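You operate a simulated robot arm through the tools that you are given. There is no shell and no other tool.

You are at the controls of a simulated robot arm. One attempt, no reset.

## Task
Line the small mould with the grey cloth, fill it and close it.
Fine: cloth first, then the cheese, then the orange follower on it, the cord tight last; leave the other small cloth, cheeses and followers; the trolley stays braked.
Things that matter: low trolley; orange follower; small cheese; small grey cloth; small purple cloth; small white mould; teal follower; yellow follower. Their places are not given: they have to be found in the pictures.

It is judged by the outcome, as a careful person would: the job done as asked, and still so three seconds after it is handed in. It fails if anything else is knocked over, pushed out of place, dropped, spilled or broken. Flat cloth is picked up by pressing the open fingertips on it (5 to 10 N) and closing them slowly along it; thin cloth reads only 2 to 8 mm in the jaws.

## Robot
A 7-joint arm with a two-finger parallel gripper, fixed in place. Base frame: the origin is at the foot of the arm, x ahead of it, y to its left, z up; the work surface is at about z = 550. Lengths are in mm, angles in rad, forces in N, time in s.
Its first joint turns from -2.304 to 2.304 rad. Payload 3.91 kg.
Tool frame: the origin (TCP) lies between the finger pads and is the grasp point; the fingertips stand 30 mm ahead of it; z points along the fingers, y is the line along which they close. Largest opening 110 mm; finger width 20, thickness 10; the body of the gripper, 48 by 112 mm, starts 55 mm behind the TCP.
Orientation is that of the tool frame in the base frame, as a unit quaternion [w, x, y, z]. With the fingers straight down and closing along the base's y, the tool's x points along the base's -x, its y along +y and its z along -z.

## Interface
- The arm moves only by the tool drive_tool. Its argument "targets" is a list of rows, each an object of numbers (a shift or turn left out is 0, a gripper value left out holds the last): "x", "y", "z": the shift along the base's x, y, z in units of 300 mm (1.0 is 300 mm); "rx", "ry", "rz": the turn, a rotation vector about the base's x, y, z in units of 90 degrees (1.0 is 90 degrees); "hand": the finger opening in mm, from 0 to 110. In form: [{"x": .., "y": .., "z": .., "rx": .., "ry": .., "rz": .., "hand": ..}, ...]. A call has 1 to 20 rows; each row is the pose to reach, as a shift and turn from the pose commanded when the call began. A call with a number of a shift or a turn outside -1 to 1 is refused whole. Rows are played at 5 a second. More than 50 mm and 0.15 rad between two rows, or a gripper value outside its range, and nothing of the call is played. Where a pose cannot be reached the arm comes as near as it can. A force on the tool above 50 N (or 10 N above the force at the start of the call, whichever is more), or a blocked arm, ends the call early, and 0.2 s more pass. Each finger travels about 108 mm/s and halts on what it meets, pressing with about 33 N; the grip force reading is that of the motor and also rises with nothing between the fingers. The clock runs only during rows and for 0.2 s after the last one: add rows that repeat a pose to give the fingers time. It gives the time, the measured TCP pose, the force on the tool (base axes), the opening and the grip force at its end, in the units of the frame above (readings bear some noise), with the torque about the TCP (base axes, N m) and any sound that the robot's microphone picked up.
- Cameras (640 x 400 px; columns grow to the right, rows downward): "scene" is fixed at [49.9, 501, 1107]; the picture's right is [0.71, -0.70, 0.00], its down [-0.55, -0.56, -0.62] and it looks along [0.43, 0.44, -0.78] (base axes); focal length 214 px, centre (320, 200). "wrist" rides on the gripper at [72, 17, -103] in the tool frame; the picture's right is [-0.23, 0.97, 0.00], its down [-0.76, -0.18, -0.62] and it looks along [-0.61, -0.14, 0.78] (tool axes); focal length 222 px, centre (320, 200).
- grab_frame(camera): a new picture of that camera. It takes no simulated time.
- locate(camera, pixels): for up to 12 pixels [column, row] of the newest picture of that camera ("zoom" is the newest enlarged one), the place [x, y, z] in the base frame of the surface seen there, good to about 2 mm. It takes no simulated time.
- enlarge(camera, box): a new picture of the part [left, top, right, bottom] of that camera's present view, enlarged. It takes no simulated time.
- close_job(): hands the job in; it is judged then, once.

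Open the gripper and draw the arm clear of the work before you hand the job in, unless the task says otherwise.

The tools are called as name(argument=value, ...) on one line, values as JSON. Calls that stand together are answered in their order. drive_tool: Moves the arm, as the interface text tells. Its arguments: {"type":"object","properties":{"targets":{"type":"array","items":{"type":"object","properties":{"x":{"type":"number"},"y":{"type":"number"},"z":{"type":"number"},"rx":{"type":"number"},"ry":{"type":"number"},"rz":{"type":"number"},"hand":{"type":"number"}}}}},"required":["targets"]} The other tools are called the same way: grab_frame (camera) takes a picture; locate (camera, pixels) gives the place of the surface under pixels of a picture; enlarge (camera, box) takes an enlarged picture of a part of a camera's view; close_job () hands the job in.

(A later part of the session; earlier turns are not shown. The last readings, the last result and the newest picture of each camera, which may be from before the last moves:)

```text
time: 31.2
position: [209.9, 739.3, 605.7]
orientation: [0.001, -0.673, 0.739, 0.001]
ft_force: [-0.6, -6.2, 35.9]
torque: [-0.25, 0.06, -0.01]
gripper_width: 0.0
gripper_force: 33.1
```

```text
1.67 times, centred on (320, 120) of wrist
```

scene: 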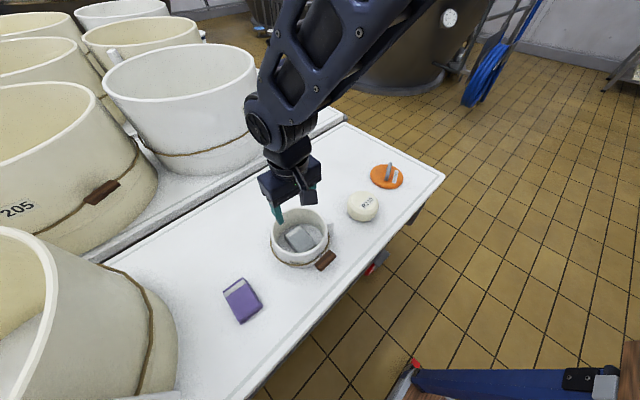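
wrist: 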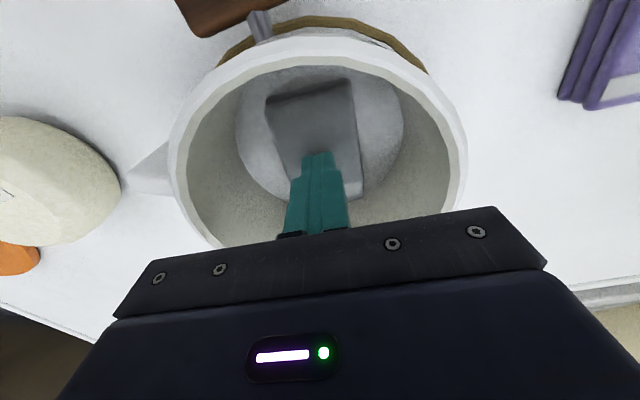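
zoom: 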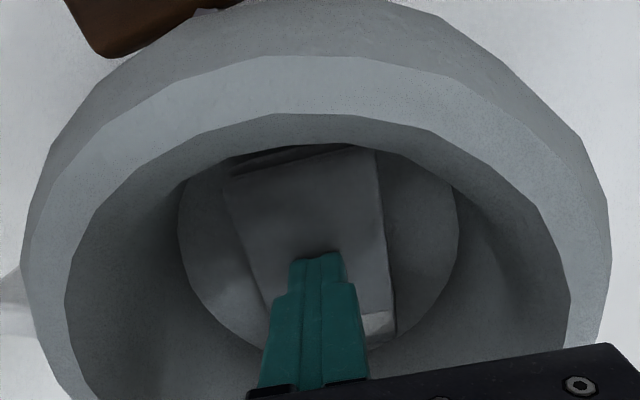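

The packet is still solid under the fingertips (36 N at TCP z 605.7), so the cheese will rest on it at about z 578. I lift clear, then go over to the cheese at about (413,690) with the hand open.

drive_tool(targets=[{"z": 0.03, "hand": 0}, {"z": 0.12}, {"z": 0.25}, {"z": 0.4}, {"z": 0.52, "hand": 0}, {"x": 0.1, "y": -0.03, "z": 0.57, "hand": 40}, {"x": 0.23, "y": -0.06, "z": 0.58, "hand": 80}, {"x": 0.36, "y": -0.09, "z": 0.58, "hand": 110}, {"x": 0.48, "y": -0.12, "z": 0.58}, {"x": 0.6, "y": -0.15, "z": 0.58}, {"x": 0.677, "y": -0.163, "z": 0.58}, {"x": 0.677, "y": -0.163, "z": 0.58}])

grab_frame(camera="wrist")

grab_frame(camera="scene")

```text
time: 33.8
position: [412.2, 689.0, 776.8]
orientation: [0.0, -0.673, 0.74, 0.0]
ft_force: [0.2, 0.1, -0.4]
torque: [0.01, -0.01, 0.0]
gripper_width: 110.4
gripper_force: 0.1
```

```text
taken
```

wrist: 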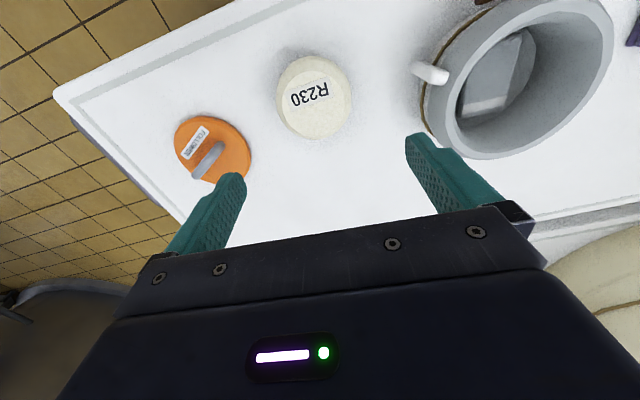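

```text
taken
```

scene: 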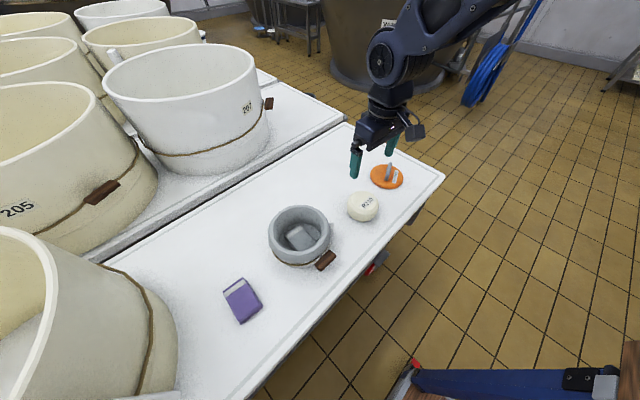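

The cheese is at (314,97) in the wrist picture, between the fingers ahead. I enlarge it and find its outline and centre.

enlarge(camera="wrist", box=[250, 30, 380, 160])

```text
3.08 times, centred on (315, 95) of wrist
```

zoom: 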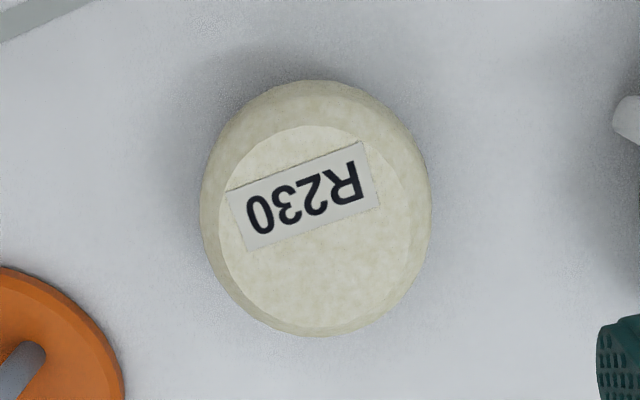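

locate(camera="zoom", pixels=[[202, 200], [430, 200], [320, 82], [320, 335], [224, 215], [412, 215], [300, 128], [320, 325], [240, 270], [395, 290], [250, 100], [390, 100]])

locate(camera="zoom", pixels=[[206, 200], [426, 200], [320, 87], [320, 331], [222, 275], [408, 280], [207, 170], [424, 165], [225, 130], [405, 125], [318, 225], [270, 325]])

```text
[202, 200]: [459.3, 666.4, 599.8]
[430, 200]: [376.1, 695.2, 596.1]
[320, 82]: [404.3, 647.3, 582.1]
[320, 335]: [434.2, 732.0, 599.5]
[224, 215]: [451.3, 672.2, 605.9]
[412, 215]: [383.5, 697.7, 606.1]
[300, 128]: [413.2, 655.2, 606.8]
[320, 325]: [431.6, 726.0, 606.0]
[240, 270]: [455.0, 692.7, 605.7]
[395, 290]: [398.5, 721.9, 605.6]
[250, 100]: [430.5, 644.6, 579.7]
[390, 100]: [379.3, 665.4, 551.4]
```

```text
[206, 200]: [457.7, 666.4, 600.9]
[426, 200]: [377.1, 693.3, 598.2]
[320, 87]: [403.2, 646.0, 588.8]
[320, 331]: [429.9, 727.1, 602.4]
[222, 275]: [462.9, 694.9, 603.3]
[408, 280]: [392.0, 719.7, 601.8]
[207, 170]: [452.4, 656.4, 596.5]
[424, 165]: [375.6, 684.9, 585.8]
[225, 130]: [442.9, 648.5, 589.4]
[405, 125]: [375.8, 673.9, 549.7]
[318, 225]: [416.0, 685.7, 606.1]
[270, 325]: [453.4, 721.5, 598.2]
```

The cheese centre is near (417.5,690), its radius about 46 mm and its top z≈606. I descend around it with the hand fully open to TCP z≈603 (tips ≈573) and then look before closing.

drive_tool(targets=[{"x": 0.016, "y": 0.001, "z": -0.05, "hand": 110}, {"x": 0.016, "y": 0.001, "z": -0.18}, {"x": 0.016, "y": 0.001, "z": -0.3}, {"x": 0.016, "y": 0.001, "z": -0.4}, {"x": 0.016, "y": 0.001, "z": -0.48}, {"x": 0.016, "y": 0.001, "z": -0.5}, {"x": 0.016, "y": 0.001, "z": -0.5}])

grab_frame(camera="wrist")

enlarge(camera="scene", box=[300, 130, 420, 240])

```text
time: 35.4
position: [416.6, 690.0, 626.3]
orientation: [0.0, -0.674, 0.739, 0.001]
ft_force: [-0.1, 0.0, 0.6]
torque: [0.01, -0.01, 0.02]
gripper_width: 109.9
gripper_force: 0.0
```

```text
taken
```

wrist: 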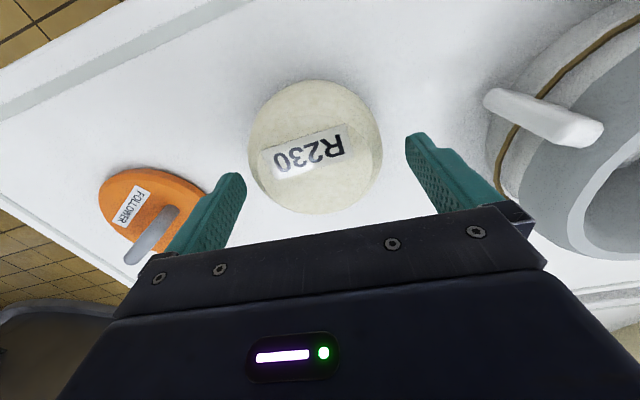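

```text
3.64 times, centred on (360, 185) of scene
```

zoom: 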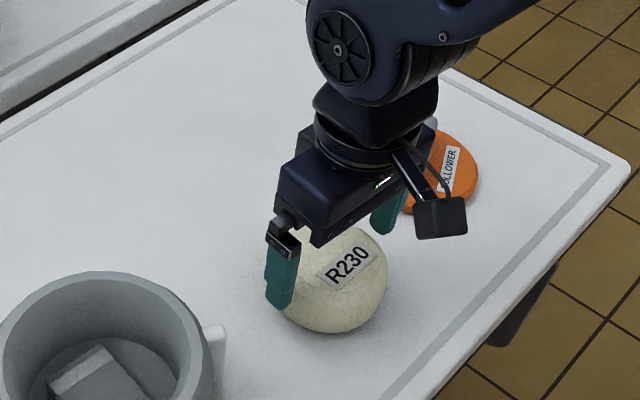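

The fingers straddle the cheese with room on both sides. I go down the last 23 mm and close slowly.

drive_tool(targets=[{"z": -0.04, "hand": 110}, {"z": -0.077}, {"z": -0.077, "hand": 104}, {"z": -0.077, "hand": 98}, {"z": -0.077, "hand": 93}, {"z": -0.077, "hand": 88}, {"z": -0.077, "hand": 84}, {"z": -0.077, "hand": 84}])

grab_frame(camera="wrist")

```text
time: 37.2
position: [416.4, 688.8, 605.0]
orientation: [0.0, -0.673, 0.74, 0.0]
ft_force: [1.8, -0.6, 1.0]
torque: [-0.02, -0.27, 0.0]
gripper_width: 92.4
gripper_force: 32.8
```

```text
taken
```

wrist: 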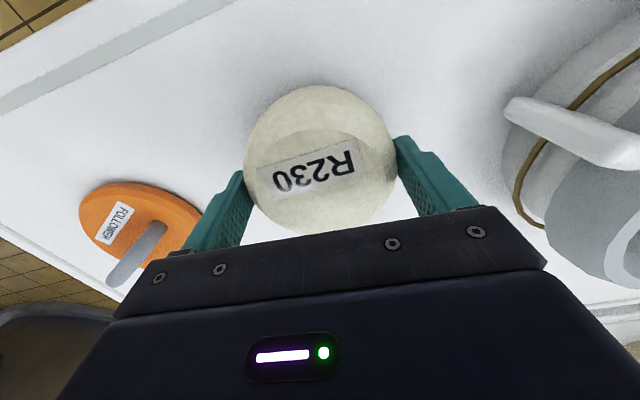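

The cheese is held at 92.4 mm with 33 N. I lift it straight up to TCP z≈740 and check that it hangs level.

drive_tool(targets=[{"z": 0.02, "hand": 84}, {"z": 0.05}, {"z": 0.1}, {"z": 0.18}, {"z": 0.27}, {"z": 0.36}, {"z": 0.44}, {"z": 0.46}, {"z": 0.46}])

grab_frame(camera="wrist")

enlarge(camera="scene", box=[250, 80, 450, 280])

```text
time: 39.2
position: [416.2, 689.1, 741.3]
orientation: [-0.001, -0.673, 0.74, 0.0]
ft_force: [-1.1, 0.6, -4.0]
torque: [0.03, 0.0, 0.03]
gripper_width: 92.6
gripper_force: 33.0
```

```text
taken
```

wrist: 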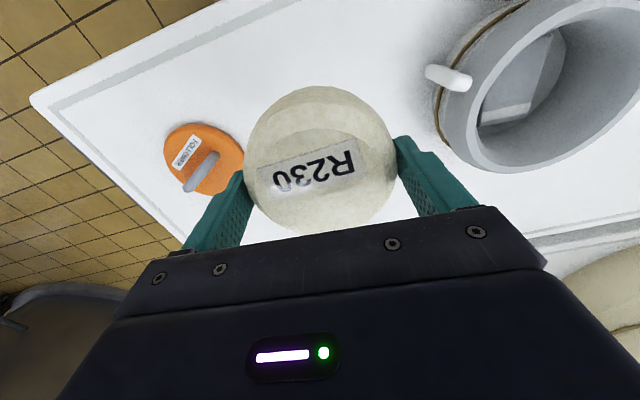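

```text
2.00 times, centred on (350, 180) of scene
```

zoom: 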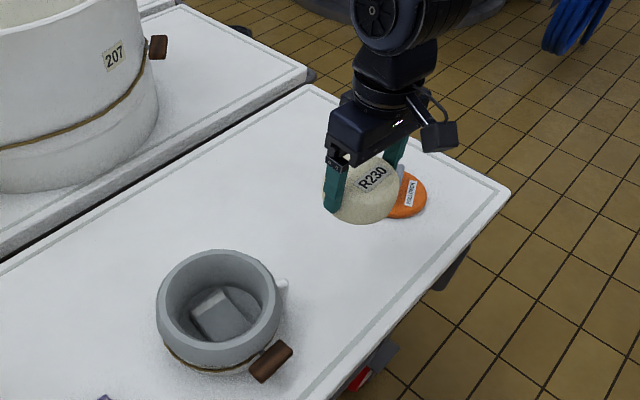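

The cheese hangs level, weighing about 4 N. I measure where its centre lies relative to the TCP.

locate(camera="wrist", pixels=[[250, 150], [390, 150], [315, 92], [310, 228], [258, 190], [385, 185], [315, 130], [315, 180], [345, 215], [280, 215], [275, 105], [360, 105]])

locate(camera="wrist", pixels=[[530, 8], [470, 95], [500, 150], [570, 10], [610, 60], [485, 90], [500, 130], [465, 100], [520, 30], [545, 155], [600, 120], [448, 78]])

```text
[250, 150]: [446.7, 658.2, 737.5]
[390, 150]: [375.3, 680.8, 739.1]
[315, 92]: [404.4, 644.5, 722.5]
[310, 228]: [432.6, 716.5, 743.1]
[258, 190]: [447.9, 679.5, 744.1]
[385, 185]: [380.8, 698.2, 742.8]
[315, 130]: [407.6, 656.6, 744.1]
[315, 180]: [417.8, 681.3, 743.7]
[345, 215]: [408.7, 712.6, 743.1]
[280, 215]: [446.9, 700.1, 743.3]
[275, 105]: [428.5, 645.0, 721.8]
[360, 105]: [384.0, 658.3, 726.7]
```

```text
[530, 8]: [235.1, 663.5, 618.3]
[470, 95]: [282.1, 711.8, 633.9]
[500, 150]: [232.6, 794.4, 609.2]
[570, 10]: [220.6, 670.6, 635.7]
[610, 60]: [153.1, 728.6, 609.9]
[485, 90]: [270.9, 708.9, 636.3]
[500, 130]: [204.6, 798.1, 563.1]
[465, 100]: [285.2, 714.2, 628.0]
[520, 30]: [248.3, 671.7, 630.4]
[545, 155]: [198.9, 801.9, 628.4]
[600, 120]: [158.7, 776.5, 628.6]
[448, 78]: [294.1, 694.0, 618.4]
```

The cheese is centred on the TCP within about 1 mm, its bottom about 53 mm below it. I carry it over the mould centre (209,738) at this height and then lower to TCP z≈700 for a check.

drive_tool(targets=[{"x": -0.1, "y": 0.023, "z": 0.0, "hand": 84}, {"x": -0.2, "y": 0.047, "z": 0.0}, {"x": -0.3, "y": 0.07, "z": 0.0}, {"x": -0.4, "y": 0.094, "z": 0.0}, {"x": -0.5, "y": 0.117, "z": 0.0}, {"x": -0.6, "y": 0.14, "z": 0.0}, {"x": -0.692, "y": 0.162, "z": 0.0}, {"x": -0.692, "y": 0.162, "z": -0.06}, {"x": -0.692, "y": 0.162, "z": -0.12}, {"x": -0.692, "y": 0.162, "z": -0.12}])

grab_frame(camera="wrist")

enlarge(camera="scene", box=[240, 150, 370, 290])

```text
time: 41.4
position: [208.4, 736.6, 706.4]
orientation: [0.0, -0.673, 0.74, 0.0]
ft_force: [0.0, -1.2, -3.8]
torque: [-0.01, -0.01, 0.02]
gripper_width: 92.6
gripper_force: 33.1
```

```text
taken
```

wrist: 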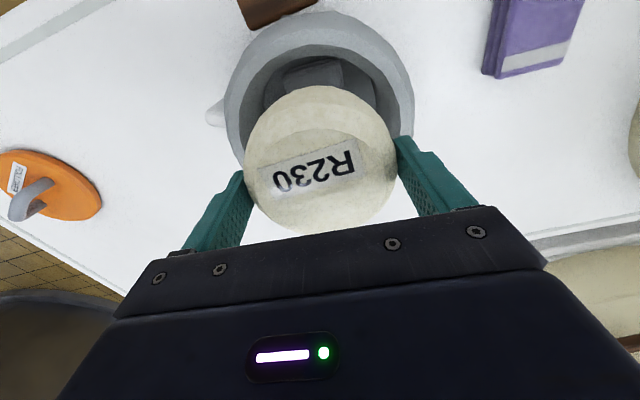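

```text
2.86 times, centred on (305, 220) of scene
```

zoom: 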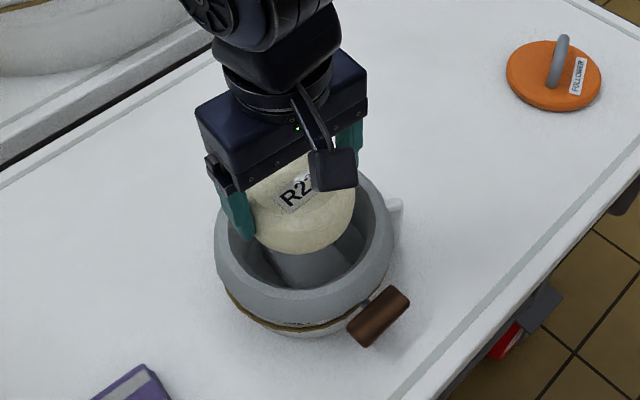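

The cheese is over the mould, whose lined rim shows around it from (225,100) to (413,100). I locate rim points for a final centring.

locate(camera="wrist", pixels=[[242, 100], [398, 95], [318, 50], [270, 65], [370, 62], [240, 130], [404, 120], [250, 85], [390, 80], [300, 50], [340, 50], [236, 120]])

enlarge(camera="wrist", box=[200, 0, 440, 240])

```text
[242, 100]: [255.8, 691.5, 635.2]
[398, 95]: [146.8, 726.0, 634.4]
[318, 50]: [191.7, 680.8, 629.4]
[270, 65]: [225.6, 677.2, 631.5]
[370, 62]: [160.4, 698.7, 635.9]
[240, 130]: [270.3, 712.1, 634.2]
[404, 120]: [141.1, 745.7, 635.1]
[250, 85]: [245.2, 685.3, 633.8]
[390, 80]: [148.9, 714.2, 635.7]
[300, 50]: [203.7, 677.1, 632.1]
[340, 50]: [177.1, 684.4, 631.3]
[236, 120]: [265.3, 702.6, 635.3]
```

```text
1.67 times, centred on (320, 120) of wrist
```

zoom: 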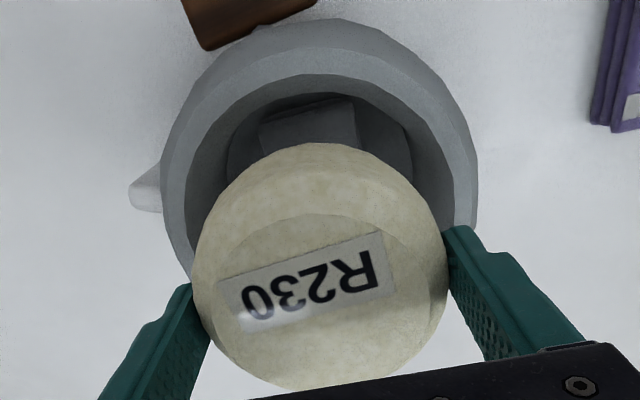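

The mould's centre is confirmed at (209,738). I lower the cheese into it slowly to TCP z≈640, about 8 mm above the packet, watching the force.

drive_tool(targets=[{"x": 0.001, "y": 0.003, "z": -0.05, "hand": 84}, {"x": 0.001, "y": 0.003, "z": -0.1}, {"x": 0.001, "y": 0.003, "z": -0.14}, {"x": 0.001, "y": 0.003, "z": -0.18}, {"x": 0.001, "y": 0.003, "z": -0.205}, {"x": 0.001, "y": 0.003, "z": -0.22}, {"x": 0.001, "y": 0.003, "z": -0.22}])

grab_frame(camera="wrist")

enlarge(camera="scene", box=[240, 150, 370, 290])

```text
time: 43.0
position: [209.3, 739.2, 639.7]
orientation: [0.0, -0.673, 0.739, 0.0]
ft_force: [0.2, 0.7, -3.4]
torque: [-0.02, -0.04, -0.04]
gripper_width: 92.8
gripper_force: 32.7
```

```text
taken
```

wrist: 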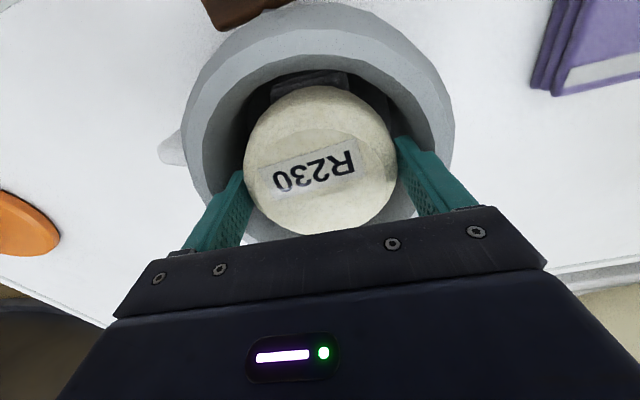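

```text
2.86 times, centred on (305, 220) of scene
```

zoom: 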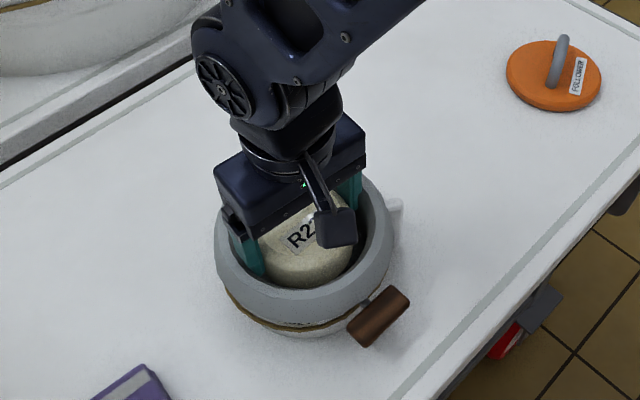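

There's no contact with the walls (force is only the weight). I continue down in 2 mm steps to feel where the cheese lands.

drive_tool(targets=[{"z": -0.007, "hand": 84}, {"z": -0.014}, {"z": -0.02}, {"z": -0.025}, {"z": -0.025}])

```text
time: 44.2
position: [208.7, 738.8, 632.7]
orientation: [0.0, -0.673, 0.74, 0.001]
ft_force: [1.1, 0.9, -3.5]
torque: [0.0, 0.01, 0.0]
gripper_width: 92.8
gripper_force: 32.5
```

drive_tool(targets=[{"z": -0.005, "hand": 84}, {"z": -0.01}, {"z": -0.015}, {"z": -0.02}, {"z": -0.02}])

```text
time: 45.4
position: [209.1, 739.6, 628.3]
orientation: [0.001, -0.673, 0.74, 0.001]
ft_force: [1.6, 1.3, 32.1]
torque: [0.27, 0.14, -0.07]
gripper_width: 92.6
gripper_force: 33.3
```

The cheese landed on the cloth at TCP z≈629 (32 N push). I ease up 1.5 mm to relieve the push, then look before releasing.

drive_tool(targets=[{"z": 0.003, "hand": 84}, {"z": 0.005}, {"z": 0.005}])

grab_frame(camera="wrist")

enlarge(camera="scene", box=[240, 150, 370, 290])

```text
time: 46.2
position: [209.7, 738.3, 628.7]
orientation: [0.0, -0.673, 0.74, 0.0]
ft_force: [1.3, 9.6, 18.7]
torque: [0.78, 0.03, -0.04]
gripper_width: 92.7
gripper_force: 33.0
```

```text
taken
```

wrist: 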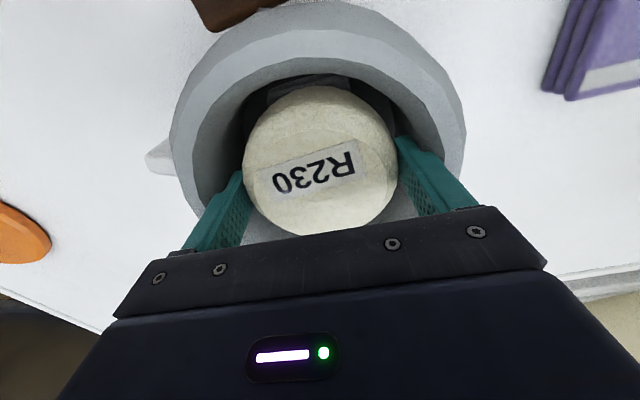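

```text
2.86 times, centred on (305, 220) of scene
```

zoom: 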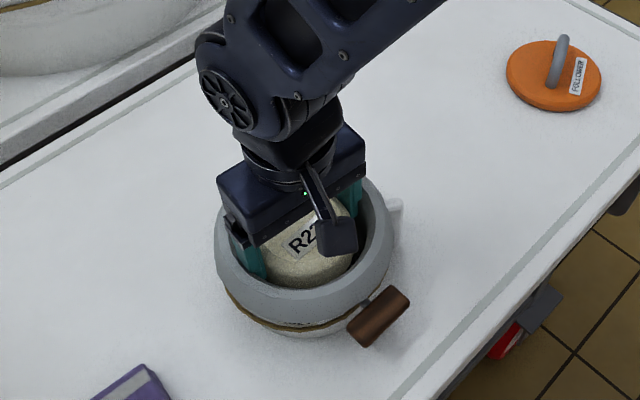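

Some push remains (19 N up, 10 N along y). I ease up another 1 mm, then open only to 98 mm to let the cheese settle.

drive_tool(targets=[{"z": 0.003, "hand": 84}, {"z": 0.003}, {"z": 0.003, "hand": 91}, {"z": 0.003, "hand": 93}, {"z": 0.003, "hand": 95}, {"z": 0.003, "hand": 97}, {"z": 0.003, "hand": 98}, {"z": 0.003, "hand": 98}])

grab_frame(camera="wrist")

```text
time: 48.0
position: [210.1, 739.2, 629.8]
orientation: [0.0, -0.673, 0.74, 0.0]
ft_force: [0.9, -0.8, 0.3]
torque: [-0.01, 0.0, 0.01]
gripper_width: 96.8
gripper_force: 0.0
```

```text
taken
```

wrist: 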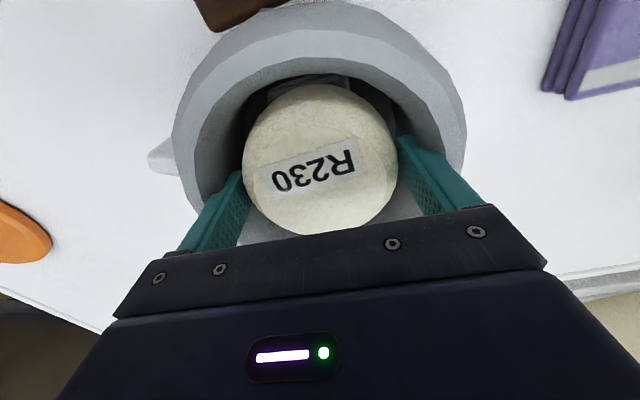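

Released: force reads about zero and the cheese sits on the cloth. I withdraw straight up slowly.

drive_tool(targets=[{"z": 0.02, "hand": 98}, {"z": 0.05}, {"z": 0.09}, {"z": 0.14}, {"z": 0.22}, {"z": 0.32}, {"z": 0.42}, {"z": 0.45}, {"z": 0.45}])

grab_frame(camera="wrist")

enlarge(camera="scene", box=[240, 180, 370, 290])

```text
time: 50.0
position: [209.2, 738.2, 765.1]
orientation: [0.0, -0.674, 0.739, 0.0]
ft_force: [0.1, 0.1, -0.4]
torque: [0.01, -0.02, -0.02]
gripper_width: 97.8
gripper_force: 0.0
```

```text
taken
```

wrist: 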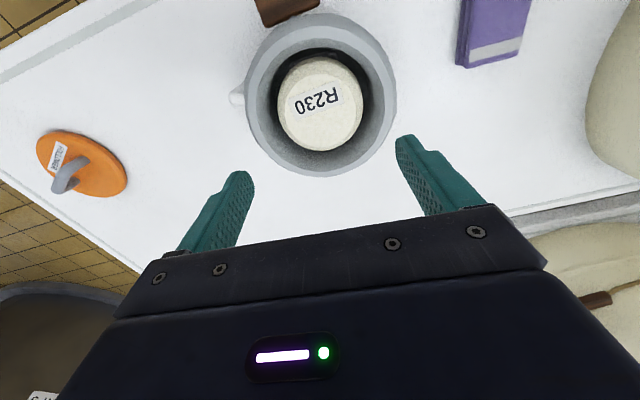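

```text
3.64 times, centred on (305, 235) of scene
```

zoom: 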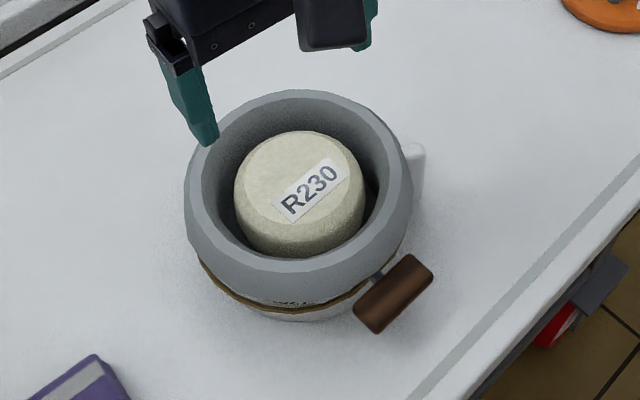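

The cheese sits centrally in the lined mould. I measure its top height and position, and look at the cord and toggle in this view too.

locate(camera="zoom", pixels=[[300, 190], [250, 180], [350, 190], [300, 140], [290, 225], [200, 185], [400, 190], [300, 95], [295, 268], [395, 295], [300, 245], [360, 215]])

enlarge(camera="scene", box=[290, 230, 360, 290])

```text
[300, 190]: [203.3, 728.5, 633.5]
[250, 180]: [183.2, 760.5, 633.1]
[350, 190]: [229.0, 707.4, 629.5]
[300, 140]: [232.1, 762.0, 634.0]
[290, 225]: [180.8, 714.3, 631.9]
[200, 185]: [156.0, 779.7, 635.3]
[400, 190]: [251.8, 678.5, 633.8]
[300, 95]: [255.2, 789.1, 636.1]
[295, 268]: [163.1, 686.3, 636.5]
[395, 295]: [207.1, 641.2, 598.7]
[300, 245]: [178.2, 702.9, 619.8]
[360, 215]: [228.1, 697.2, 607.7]
```

```text
6.67 times, centred on (325, 260) of scene
```

zoom: 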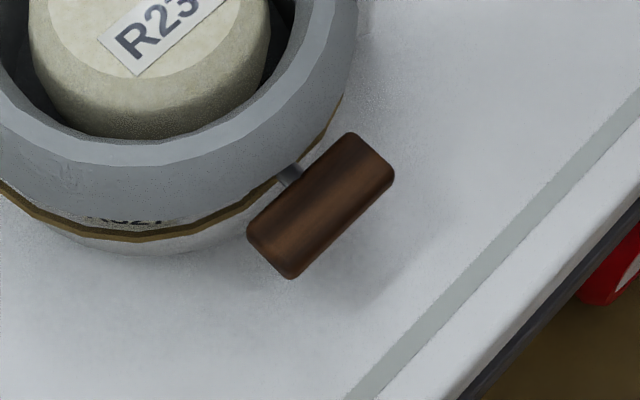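

The cheese top is at z≈633.5, just under the lined rim at 636. Next is the follower: I move over towards it at a safe height to see its handle's direction.

drive_tool(targets=[{"x": 0.1, "y": -0.015, "z": 0.03, "hand": 98}, {"x": 0.2, "y": -0.03, "z": 0.05}, {"x": 0.32, "y": -0.045, "z": 0.05}, {"x": 0.44, "y": -0.06, "z": 0.05}, {"x": 0.56, "y": -0.075, "z": 0.05}, {"x": 0.68, "y": -0.09, "z": 0.05}, {"x": 0.8, "y": -0.105, "z": 0.05}, {"x": 0.9, "y": -0.12, "z": 0.05}, {"x": 1.0, "y": -0.12, "z": 0.05}, {"x": 1.0, "y": -0.12, "z": 0.05}])

grab_frame(camera="wrist")

grab_frame(camera="scene")

```text
time: 52.2
position: [509.0, 703.6, 779.8]
orientation: [-0.001, -0.672, 0.74, 0.0]
ft_force: [0.4, -0.2, 0.0]
torque: [0.02, 0.04, -0.01]
gripper_width: 98.1
gripper_force: 0.1
```

```text
taken
```

wrist: 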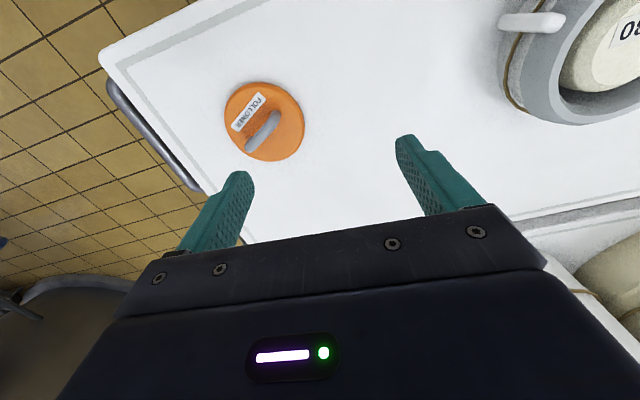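

```text
taken
```

scene: 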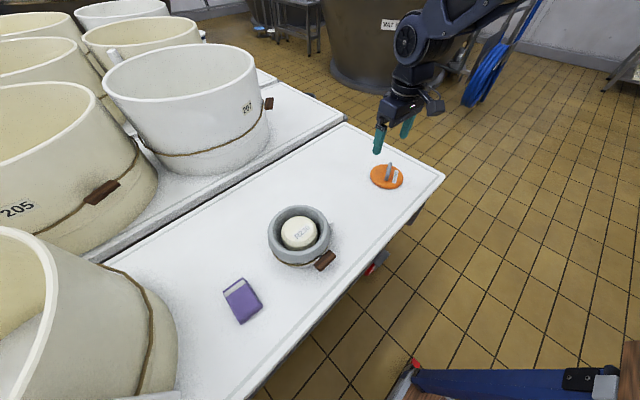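

The follower is at (264,120) in the wrist picture, with a grey arched handle. I enlarge it and locate the handle ends and the disc edge.

enlarge(camera="wrist", box=[210, 70, 320, 175])

locate(camera="wrist", pixels=[[248, 147], [263, 131], [277, 114], [255, 140], [270, 122], [227, 115], [303, 130], [262, 84], [268, 158], [240, 92], [295, 98], [290, 152]])

```text
3.81 times, centred on (265, 122) of wrist
```

zoom: 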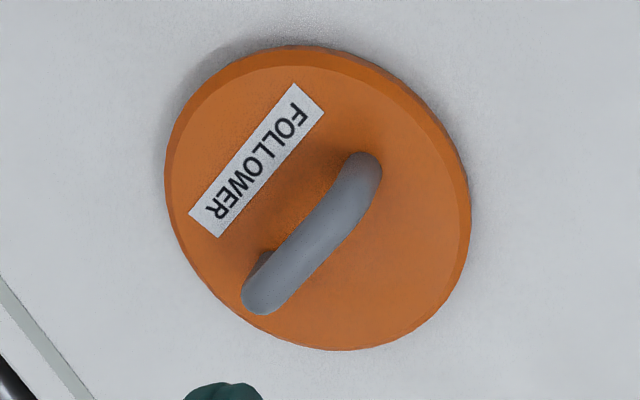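

```text
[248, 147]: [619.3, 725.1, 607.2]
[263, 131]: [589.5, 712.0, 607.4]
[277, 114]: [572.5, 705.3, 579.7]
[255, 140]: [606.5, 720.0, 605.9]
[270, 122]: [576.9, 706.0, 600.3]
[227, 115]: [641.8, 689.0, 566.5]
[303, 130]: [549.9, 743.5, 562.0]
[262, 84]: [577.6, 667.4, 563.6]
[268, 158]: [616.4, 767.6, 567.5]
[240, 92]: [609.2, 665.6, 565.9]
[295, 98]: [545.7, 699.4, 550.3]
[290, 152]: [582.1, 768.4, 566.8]
```

The disc is centred at about (596.5,717) with a radius of about 53 mm, and the arched handle over it runs at 24° to the x axis, its top at z≈607. I turn the tool -60° so the jaws close across the bar, and move over the follower.

drive_tool(targets=[{"x": 0.036, "y": 0.006, "rz": -0.084, "hand": 80}, {"x": 0.072, "y": 0.011, "rz": -0.168, "hand": 60}, {"x": 0.108, "y": 0.017, "rz": -0.252}, {"x": 0.144, "y": 0.022, "rz": -0.336}, {"x": 0.18, "y": 0.028, "rz": -0.42}, {"x": 0.216, "y": 0.034, "rz": -0.504}, {"x": 0.252, "y": 0.04, "rz": -0.588}, {"x": 0.288, "y": 0.045, "rz": -0.669}, {"x": 0.288, "y": 0.045, "z": -0.08, "rz": -0.669}, {"x": 0.288, "y": 0.045, "z": -0.16, "rz": -0.669}, {"x": 0.288, "y": 0.045, "z": -0.25, "rz": -0.669}, {"x": 0.288, "y": 0.045, "z": -0.25, "rz": -0.669}])

grab_frame(camera="wrist")

grab_frame(camera="scene")

```text
time: 54.8
position: [594.5, 716.4, 704.3]
orientation: [-0.001, -0.211, 0.977, 0.0]
ft_force: [-0.4, 0.5, 0.4]
torque: [0.0, 0.0, -0.02]
gripper_width: 59.9
gripper_force: 0.1
```

```text
taken
```

wrist: 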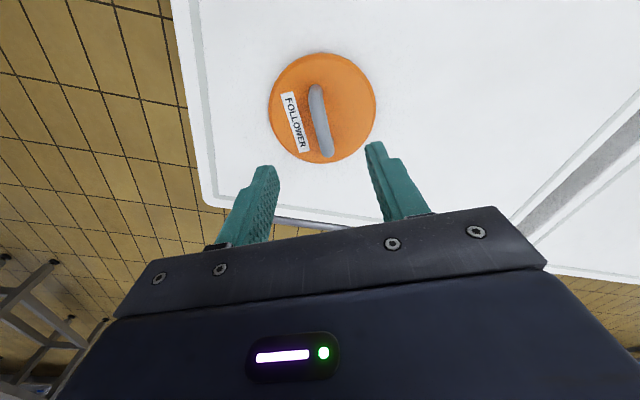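

```text
taken
```

scene: 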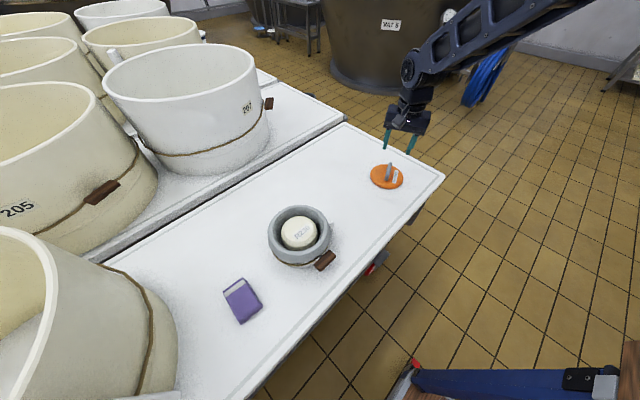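

The handle now appears upright at (320,120), between the fingers. I verify its line with locate before descending.

locate(camera="wrist", pixels=[[314, 92], [318, 115], [322, 135], [325, 152], [270, 105], [375, 105], [322, 55], [322, 161], [300, 155], [350, 155], [340, 100], [328, 157]])

enlarge(camera="wrist", box=[255, 40, 390, 175])

```text
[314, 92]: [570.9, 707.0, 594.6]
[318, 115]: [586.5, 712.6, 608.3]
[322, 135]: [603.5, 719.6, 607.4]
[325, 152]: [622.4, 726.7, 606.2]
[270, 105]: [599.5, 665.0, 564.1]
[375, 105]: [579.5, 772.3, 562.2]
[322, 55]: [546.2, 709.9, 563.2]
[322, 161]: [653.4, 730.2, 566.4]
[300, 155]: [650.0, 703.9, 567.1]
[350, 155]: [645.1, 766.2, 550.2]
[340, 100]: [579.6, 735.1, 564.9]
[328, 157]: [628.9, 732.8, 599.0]
```

```text
2.96 times, centred on (322, 108) of wrist
```

zoom: 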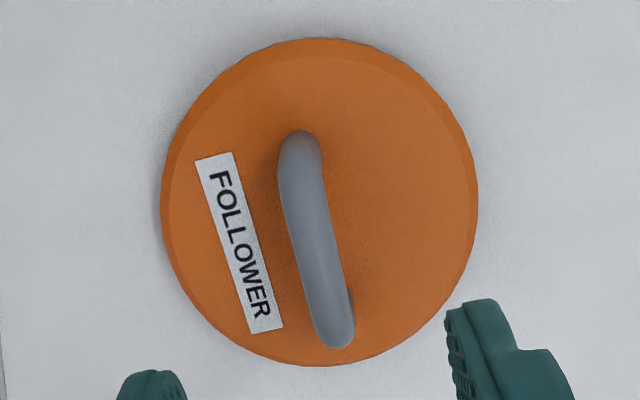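

The handle lies at about 21.5°, so I turn the tool another -2.5° and descend to TCP z≈606, with the tips beside the bar about 9 mm above the disc.

drive_tool(targets=[{"x": 0.003, "z": -0.08, "rz": -0.028, "hand": 60}, {"x": 0.003, "z": -0.16, "rz": -0.028}, {"x": 0.003, "z": -0.23, "rz": -0.028}, {"x": 0.003, "z": -0.29, "rz": -0.028}, {"x": 0.003, "z": -0.325, "rz": -0.028}, {"x": 0.003, "z": -0.325, "rz": -0.028}])

grab_frame(camera="wrist")

enlarge(camera="scene", box=[330, 90, 460, 220])

```text
time: 56.2
position: [596.6, 715.6, 607.0]
orientation: [0.0, -0.19, 0.982, -0.001]
ft_force: [-0.1, 0.2, 0.2]
torque: [0.01, 0.01, -0.02]
gripper_width: 59.9
gripper_force: 0.2
```

```text
taken
```

wrist: 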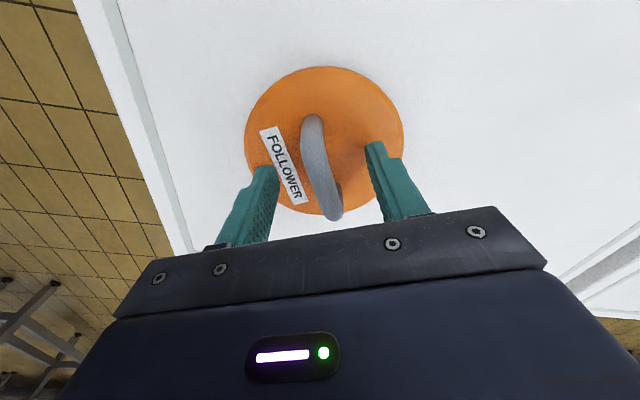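

```text
3.08 times, centred on (395, 155) of scene
```

zoom: 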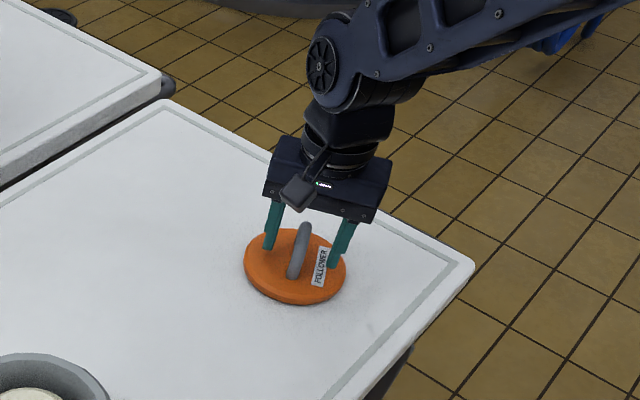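

The handle stands midway between the fingers, with the tips just above the disc. I close slowly on the bar.

drive_tool(targets=[{"hand": 45}, {"hand": 32}, {"hand": 24}, {"hand": 18}, {"hand": 13}, {"hand": 8}, {"hand": 4}, {"hand": 4}])

grab_frame(camera="wrist")

```text
time: 58.0
position: [596.4, 716.8, 607.6]
orientation: [0.0, -0.19, 0.982, 0.0]
ft_force: [-0.6, -0.7, 0.8]
torque: [-0.03, -0.01, 0.05]
gripper_width: 13.3
gripper_force: 33.4
```

```text
taken
```

wrist: 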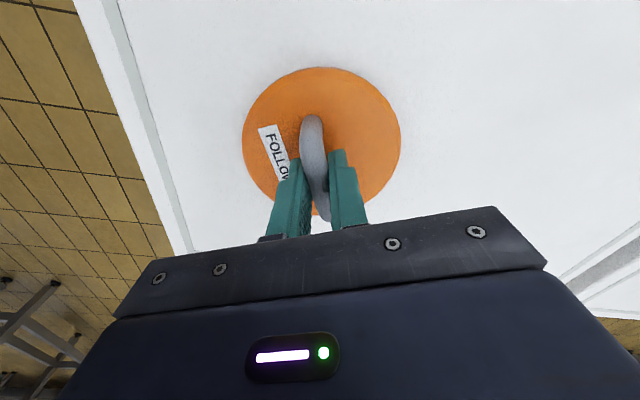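

The bar is held at 13.3 mm. I lift the follower straight up and check that it hangs level.

drive_tool(targets=[{"z": 0.02, "hand": 4}, {"z": 0.05}, {"z": 0.1}, {"z": 0.18}, {"z": 0.27}, {"z": 0.36}, {"z": 0.45}, {"z": 0.52}, {"z": 0.52}])

grab_frame(camera="wrist")

enlarge(camera="scene", box=[330, 60, 460, 200])

```text
time: 60.0
position: [597.2, 715.4, 763.5]
orientation: [0.0, -0.19, 0.982, 0.0]
ft_force: [0.6, 0.0, -1.9]
torque: [0.0, 0.03, -0.02]
gripper_width: 13.0
gripper_force: 33.7
```

```text
taken
```

wrist: 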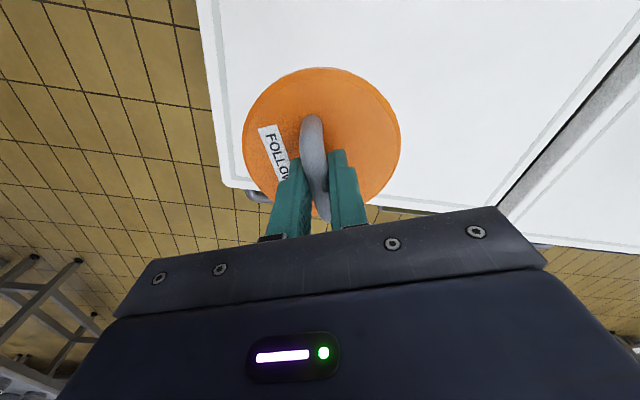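

```text
2.86 times, centred on (395, 130) of scene
```

zoom: 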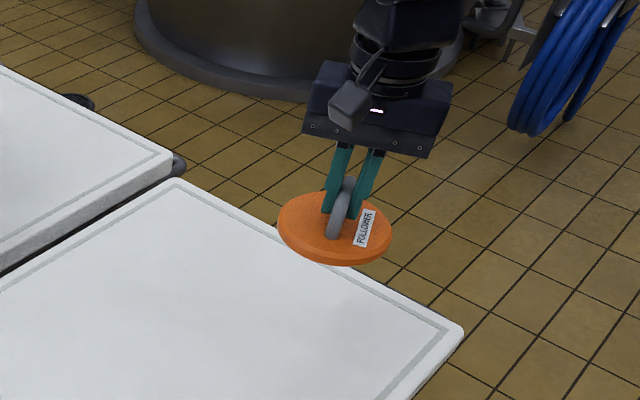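

The follower hangs level, weighing about 2 N. I carry it at this height towards the mould, stopping at about x=330 first.

drive_tool(targets=[{"x": -0.07, "y": 0.004, "hand": 4}, {"x": -0.16, "y": 0.009}, {"x": -0.27, "y": 0.015}, {"x": -0.38, "y": 0.021}, {"x": -0.49, "y": 0.027}, {"x": -0.6, "y": 0.033}, {"x": -0.71, "y": 0.039}, {"x": -0.81, "y": 0.045}, {"x": -0.9, "y": 0.05}, {"x": -0.9, "y": 0.05}])

grab_frame(camera="wrist")

```text
time: 62.2
position: [326.7, 731.6, 762.5]
orientation: [0.001, -0.189, 0.982, 0.0]
ft_force: [0.9, 0.2, -0.9]
torque: [0.01, 0.03, -0.02]
gripper_width: 12.9
gripper_force: 32.9
```

```text
taken
```

wrist: 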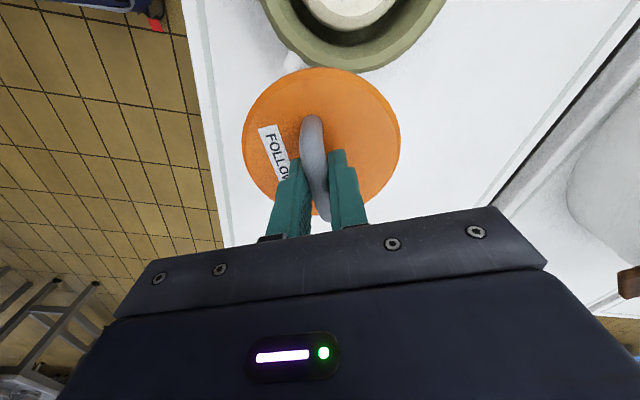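

The lining in the wrist picture (355,40) now looks olive rather than grey. I check this in the scene view before continuing.

grab_frame(camera="scene")

enlarge(camera="wrist", box=[240, 0, 460, 110])

enlarge(camera="scene", box=[250, 170, 370, 290])

```text
taken
```

scene: 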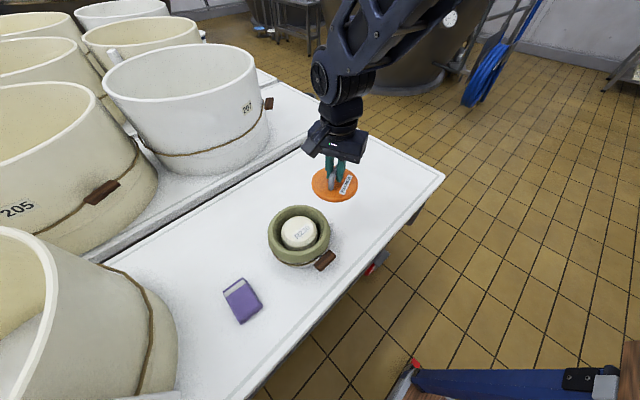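

```text
2.91 times, centred on (350, 55) of wrist
```

zoom: 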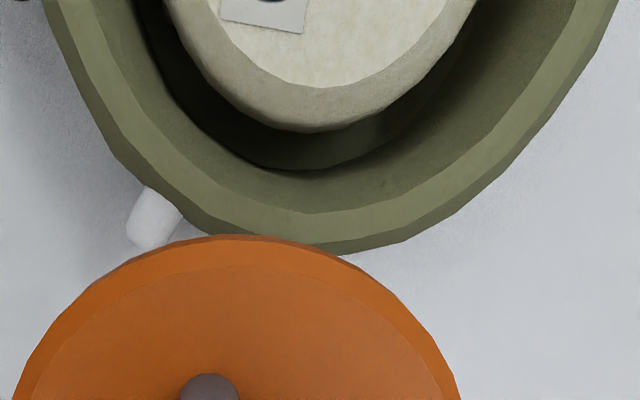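

```text
3.33 times, centred on (310, 230) of scene
```

zoom: 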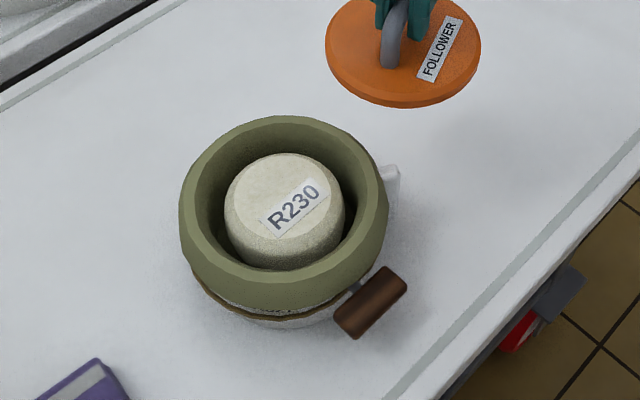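

The lining has turned olive although the mould, the cheese and the other things look untouched; this may just be how the simulation shows the cloth once the mould is filled. I check that the mould and cheese haven't moved before placing the follower.

locate(camera="zoom", pixels=[[285, 210], [240, 200], [335, 195], [285, 155], [285, 245], [188, 205], [378, 200], [285, 120], [285, 285], [370, 300], [395, 180], [205, 240]])

locate(camera="wrist", pixels=[[320, 75], [247, 140], [398, 140], [330, 120], [290, 185], [312, 125], [355, 68], [290, 45], [430, 20], [270, 20], [360, 25], [292, 62]])

```text
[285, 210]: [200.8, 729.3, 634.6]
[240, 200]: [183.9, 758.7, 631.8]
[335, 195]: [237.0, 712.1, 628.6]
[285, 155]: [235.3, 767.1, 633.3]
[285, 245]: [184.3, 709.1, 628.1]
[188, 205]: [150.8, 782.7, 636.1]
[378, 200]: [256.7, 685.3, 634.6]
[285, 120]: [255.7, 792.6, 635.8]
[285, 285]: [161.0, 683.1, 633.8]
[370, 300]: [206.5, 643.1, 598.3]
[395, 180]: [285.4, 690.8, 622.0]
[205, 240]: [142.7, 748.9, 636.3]
```

```text
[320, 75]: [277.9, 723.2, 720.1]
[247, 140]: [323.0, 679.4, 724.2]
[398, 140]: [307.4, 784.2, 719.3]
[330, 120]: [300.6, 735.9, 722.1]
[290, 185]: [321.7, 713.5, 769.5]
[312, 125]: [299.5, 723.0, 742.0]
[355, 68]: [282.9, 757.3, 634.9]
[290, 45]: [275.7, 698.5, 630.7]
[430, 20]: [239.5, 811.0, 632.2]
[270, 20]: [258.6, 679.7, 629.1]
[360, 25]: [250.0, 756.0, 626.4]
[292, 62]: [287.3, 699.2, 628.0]
```

The mould and cheese are in place (cheese centre about (210,737), top z≈634). I move the follower over the centre and lower to TCP z≈705, about 15 mm above the cheese.

drive_tool(targets=[{"x": -0.1, "y": 0.005, "hand": 4}, {"x": -0.2, "y": 0.01}, {"x": -0.3, "y": 0.015}, {"x": -0.395, "y": 0.02}, {"x": -0.395, "y": 0.02, "z": -0.07}, {"x": -0.395, "y": 0.02, "z": -0.14}, {"x": -0.395, "y": 0.02, "z": -0.19}, {"x": -0.395, "y": 0.02, "z": -0.19}])

grab_frame(camera="wrist")

enlarge(camera="scene", box=[240, 150, 370, 290])

```text
time: 64.0
position: [209.0, 738.4, 704.8]
orientation: [0.0, -0.189, 0.982, 0.0]
ft_force: [-0.8, -0.7, -1.0]
torque: [-0.03, -0.01, 0.03]
gripper_width: 12.8
gripper_force: 32.9
```

```text
taken
```

wrist: 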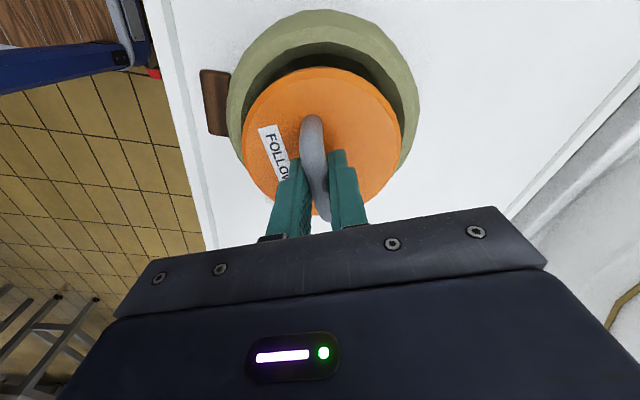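

```text
2.86 times, centred on (305, 220) of scene
```

zoom: 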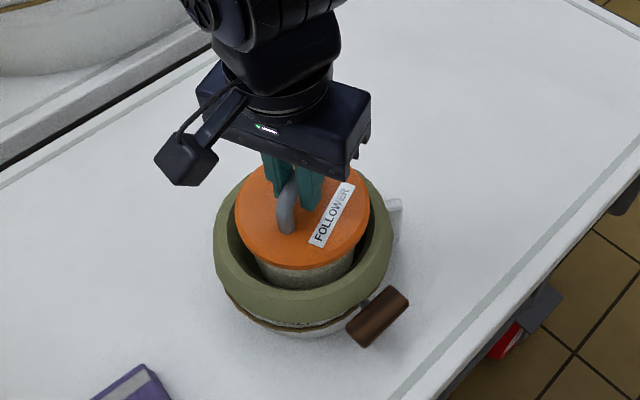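

The follower hovers over the cheese within the rim. I check its centring against the rim.

locate(camera="zoom", pixels=[[238, 210], [368, 215], [300, 250], [300, 265], [255, 180], [355, 185], [220, 225], [385, 225], [300, 300], [245, 245], [360, 240], [300, 280]])

locate(camera="wrist", pixels=[[320, 70], [250, 140], [395, 135], [265, 90], [375, 85], [255, 175], [390, 165], [240, 70], [405, 75], [322, 30], [232, 120], [412, 120]])

```text
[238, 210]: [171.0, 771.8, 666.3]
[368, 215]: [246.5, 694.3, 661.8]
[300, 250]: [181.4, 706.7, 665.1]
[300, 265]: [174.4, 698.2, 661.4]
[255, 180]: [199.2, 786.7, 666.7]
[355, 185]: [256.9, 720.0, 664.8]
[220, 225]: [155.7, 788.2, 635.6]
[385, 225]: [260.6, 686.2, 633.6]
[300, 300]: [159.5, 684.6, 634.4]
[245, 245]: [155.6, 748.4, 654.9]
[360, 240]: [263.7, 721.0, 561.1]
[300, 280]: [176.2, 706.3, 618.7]
```

```text
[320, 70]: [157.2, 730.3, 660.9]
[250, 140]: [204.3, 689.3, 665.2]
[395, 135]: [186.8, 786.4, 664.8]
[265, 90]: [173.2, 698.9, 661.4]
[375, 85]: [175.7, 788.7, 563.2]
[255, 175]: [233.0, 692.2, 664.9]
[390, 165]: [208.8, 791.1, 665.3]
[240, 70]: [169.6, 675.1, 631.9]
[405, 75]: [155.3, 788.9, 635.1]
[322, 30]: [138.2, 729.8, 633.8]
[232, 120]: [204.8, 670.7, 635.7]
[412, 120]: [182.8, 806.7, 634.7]
```

The follower is centred on the mould within about 1–2 mm. I lower it in small steps onto the cheese, watching the force.

drive_tool(targets=[{"z": -0.015, "hand": 4}, {"z": -0.03}, {"z": -0.04}, {"z": -0.047}, {"z": -0.052}, {"z": -0.052}])

```text
time: 65.4
position: [208.2, 737.5, 689.3]
orientation: [-0.001, -0.189, 0.982, 0.0]
ft_force: [-0.2, -0.1, -1.6]
torque: [0.03, 0.04, -0.03]
gripper_width: 13.0
gripper_force: 33.4
```

drive_tool(targets=[{"z": -0.004, "hand": 4}, {"z": -0.008}, {"z": -0.012}, {"z": -0.012}])

```text
time: 66.4
position: [207.3, 738.1, 687.1]
orientation: [0.0, -0.19, 0.982, 0.001]
ft_force: [-1.0, -1.5, 27.4]
torque: [-0.1, 0.28, 0.01]
gripper_width: 12.9
gripper_force: 32.5
```

The follower is on the cheese with 27 N push. I ease up slightly, open the jaws to 34 mm, and look before withdrawing.

drive_tool(targets=[{"z": 0.004, "hand": 4}, {"z": 0.004, "hand": 10}, {"z": 0.004, "hand": 16}, {"z": 0.004, "hand": 24}, {"z": 0.004, "hand": 34}, {"z": 0.004, "hand": 34}])

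grab_frame(camera="wrist")

enlarge(camera="scene", box=[240, 150, 370, 290])

```text
time: 67.8
position: [209.2, 737.9, 687.8]
orientation: [-0.001, -0.19, 0.982, 0.0]
ft_force: [0.1, -0.1, 0.2]
torque: [0.02, 0.0, 0.05]
gripper_width: 34.3
gripper_force: 0.0
```

```text
taken
```

wrist: 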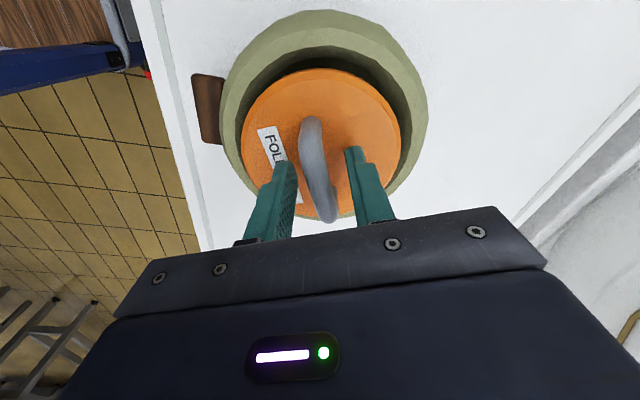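

```text
2.86 times, centred on (305, 220) of scene
```

zoom: 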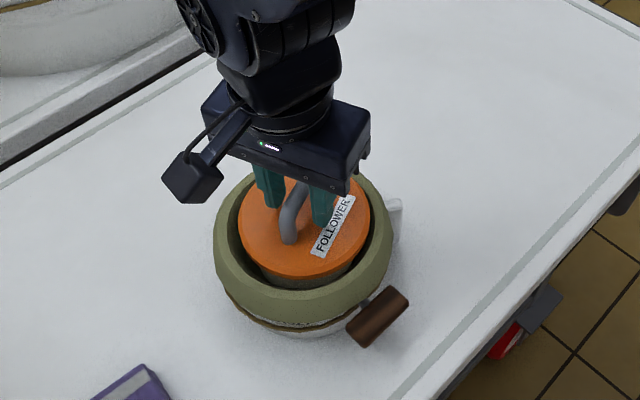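

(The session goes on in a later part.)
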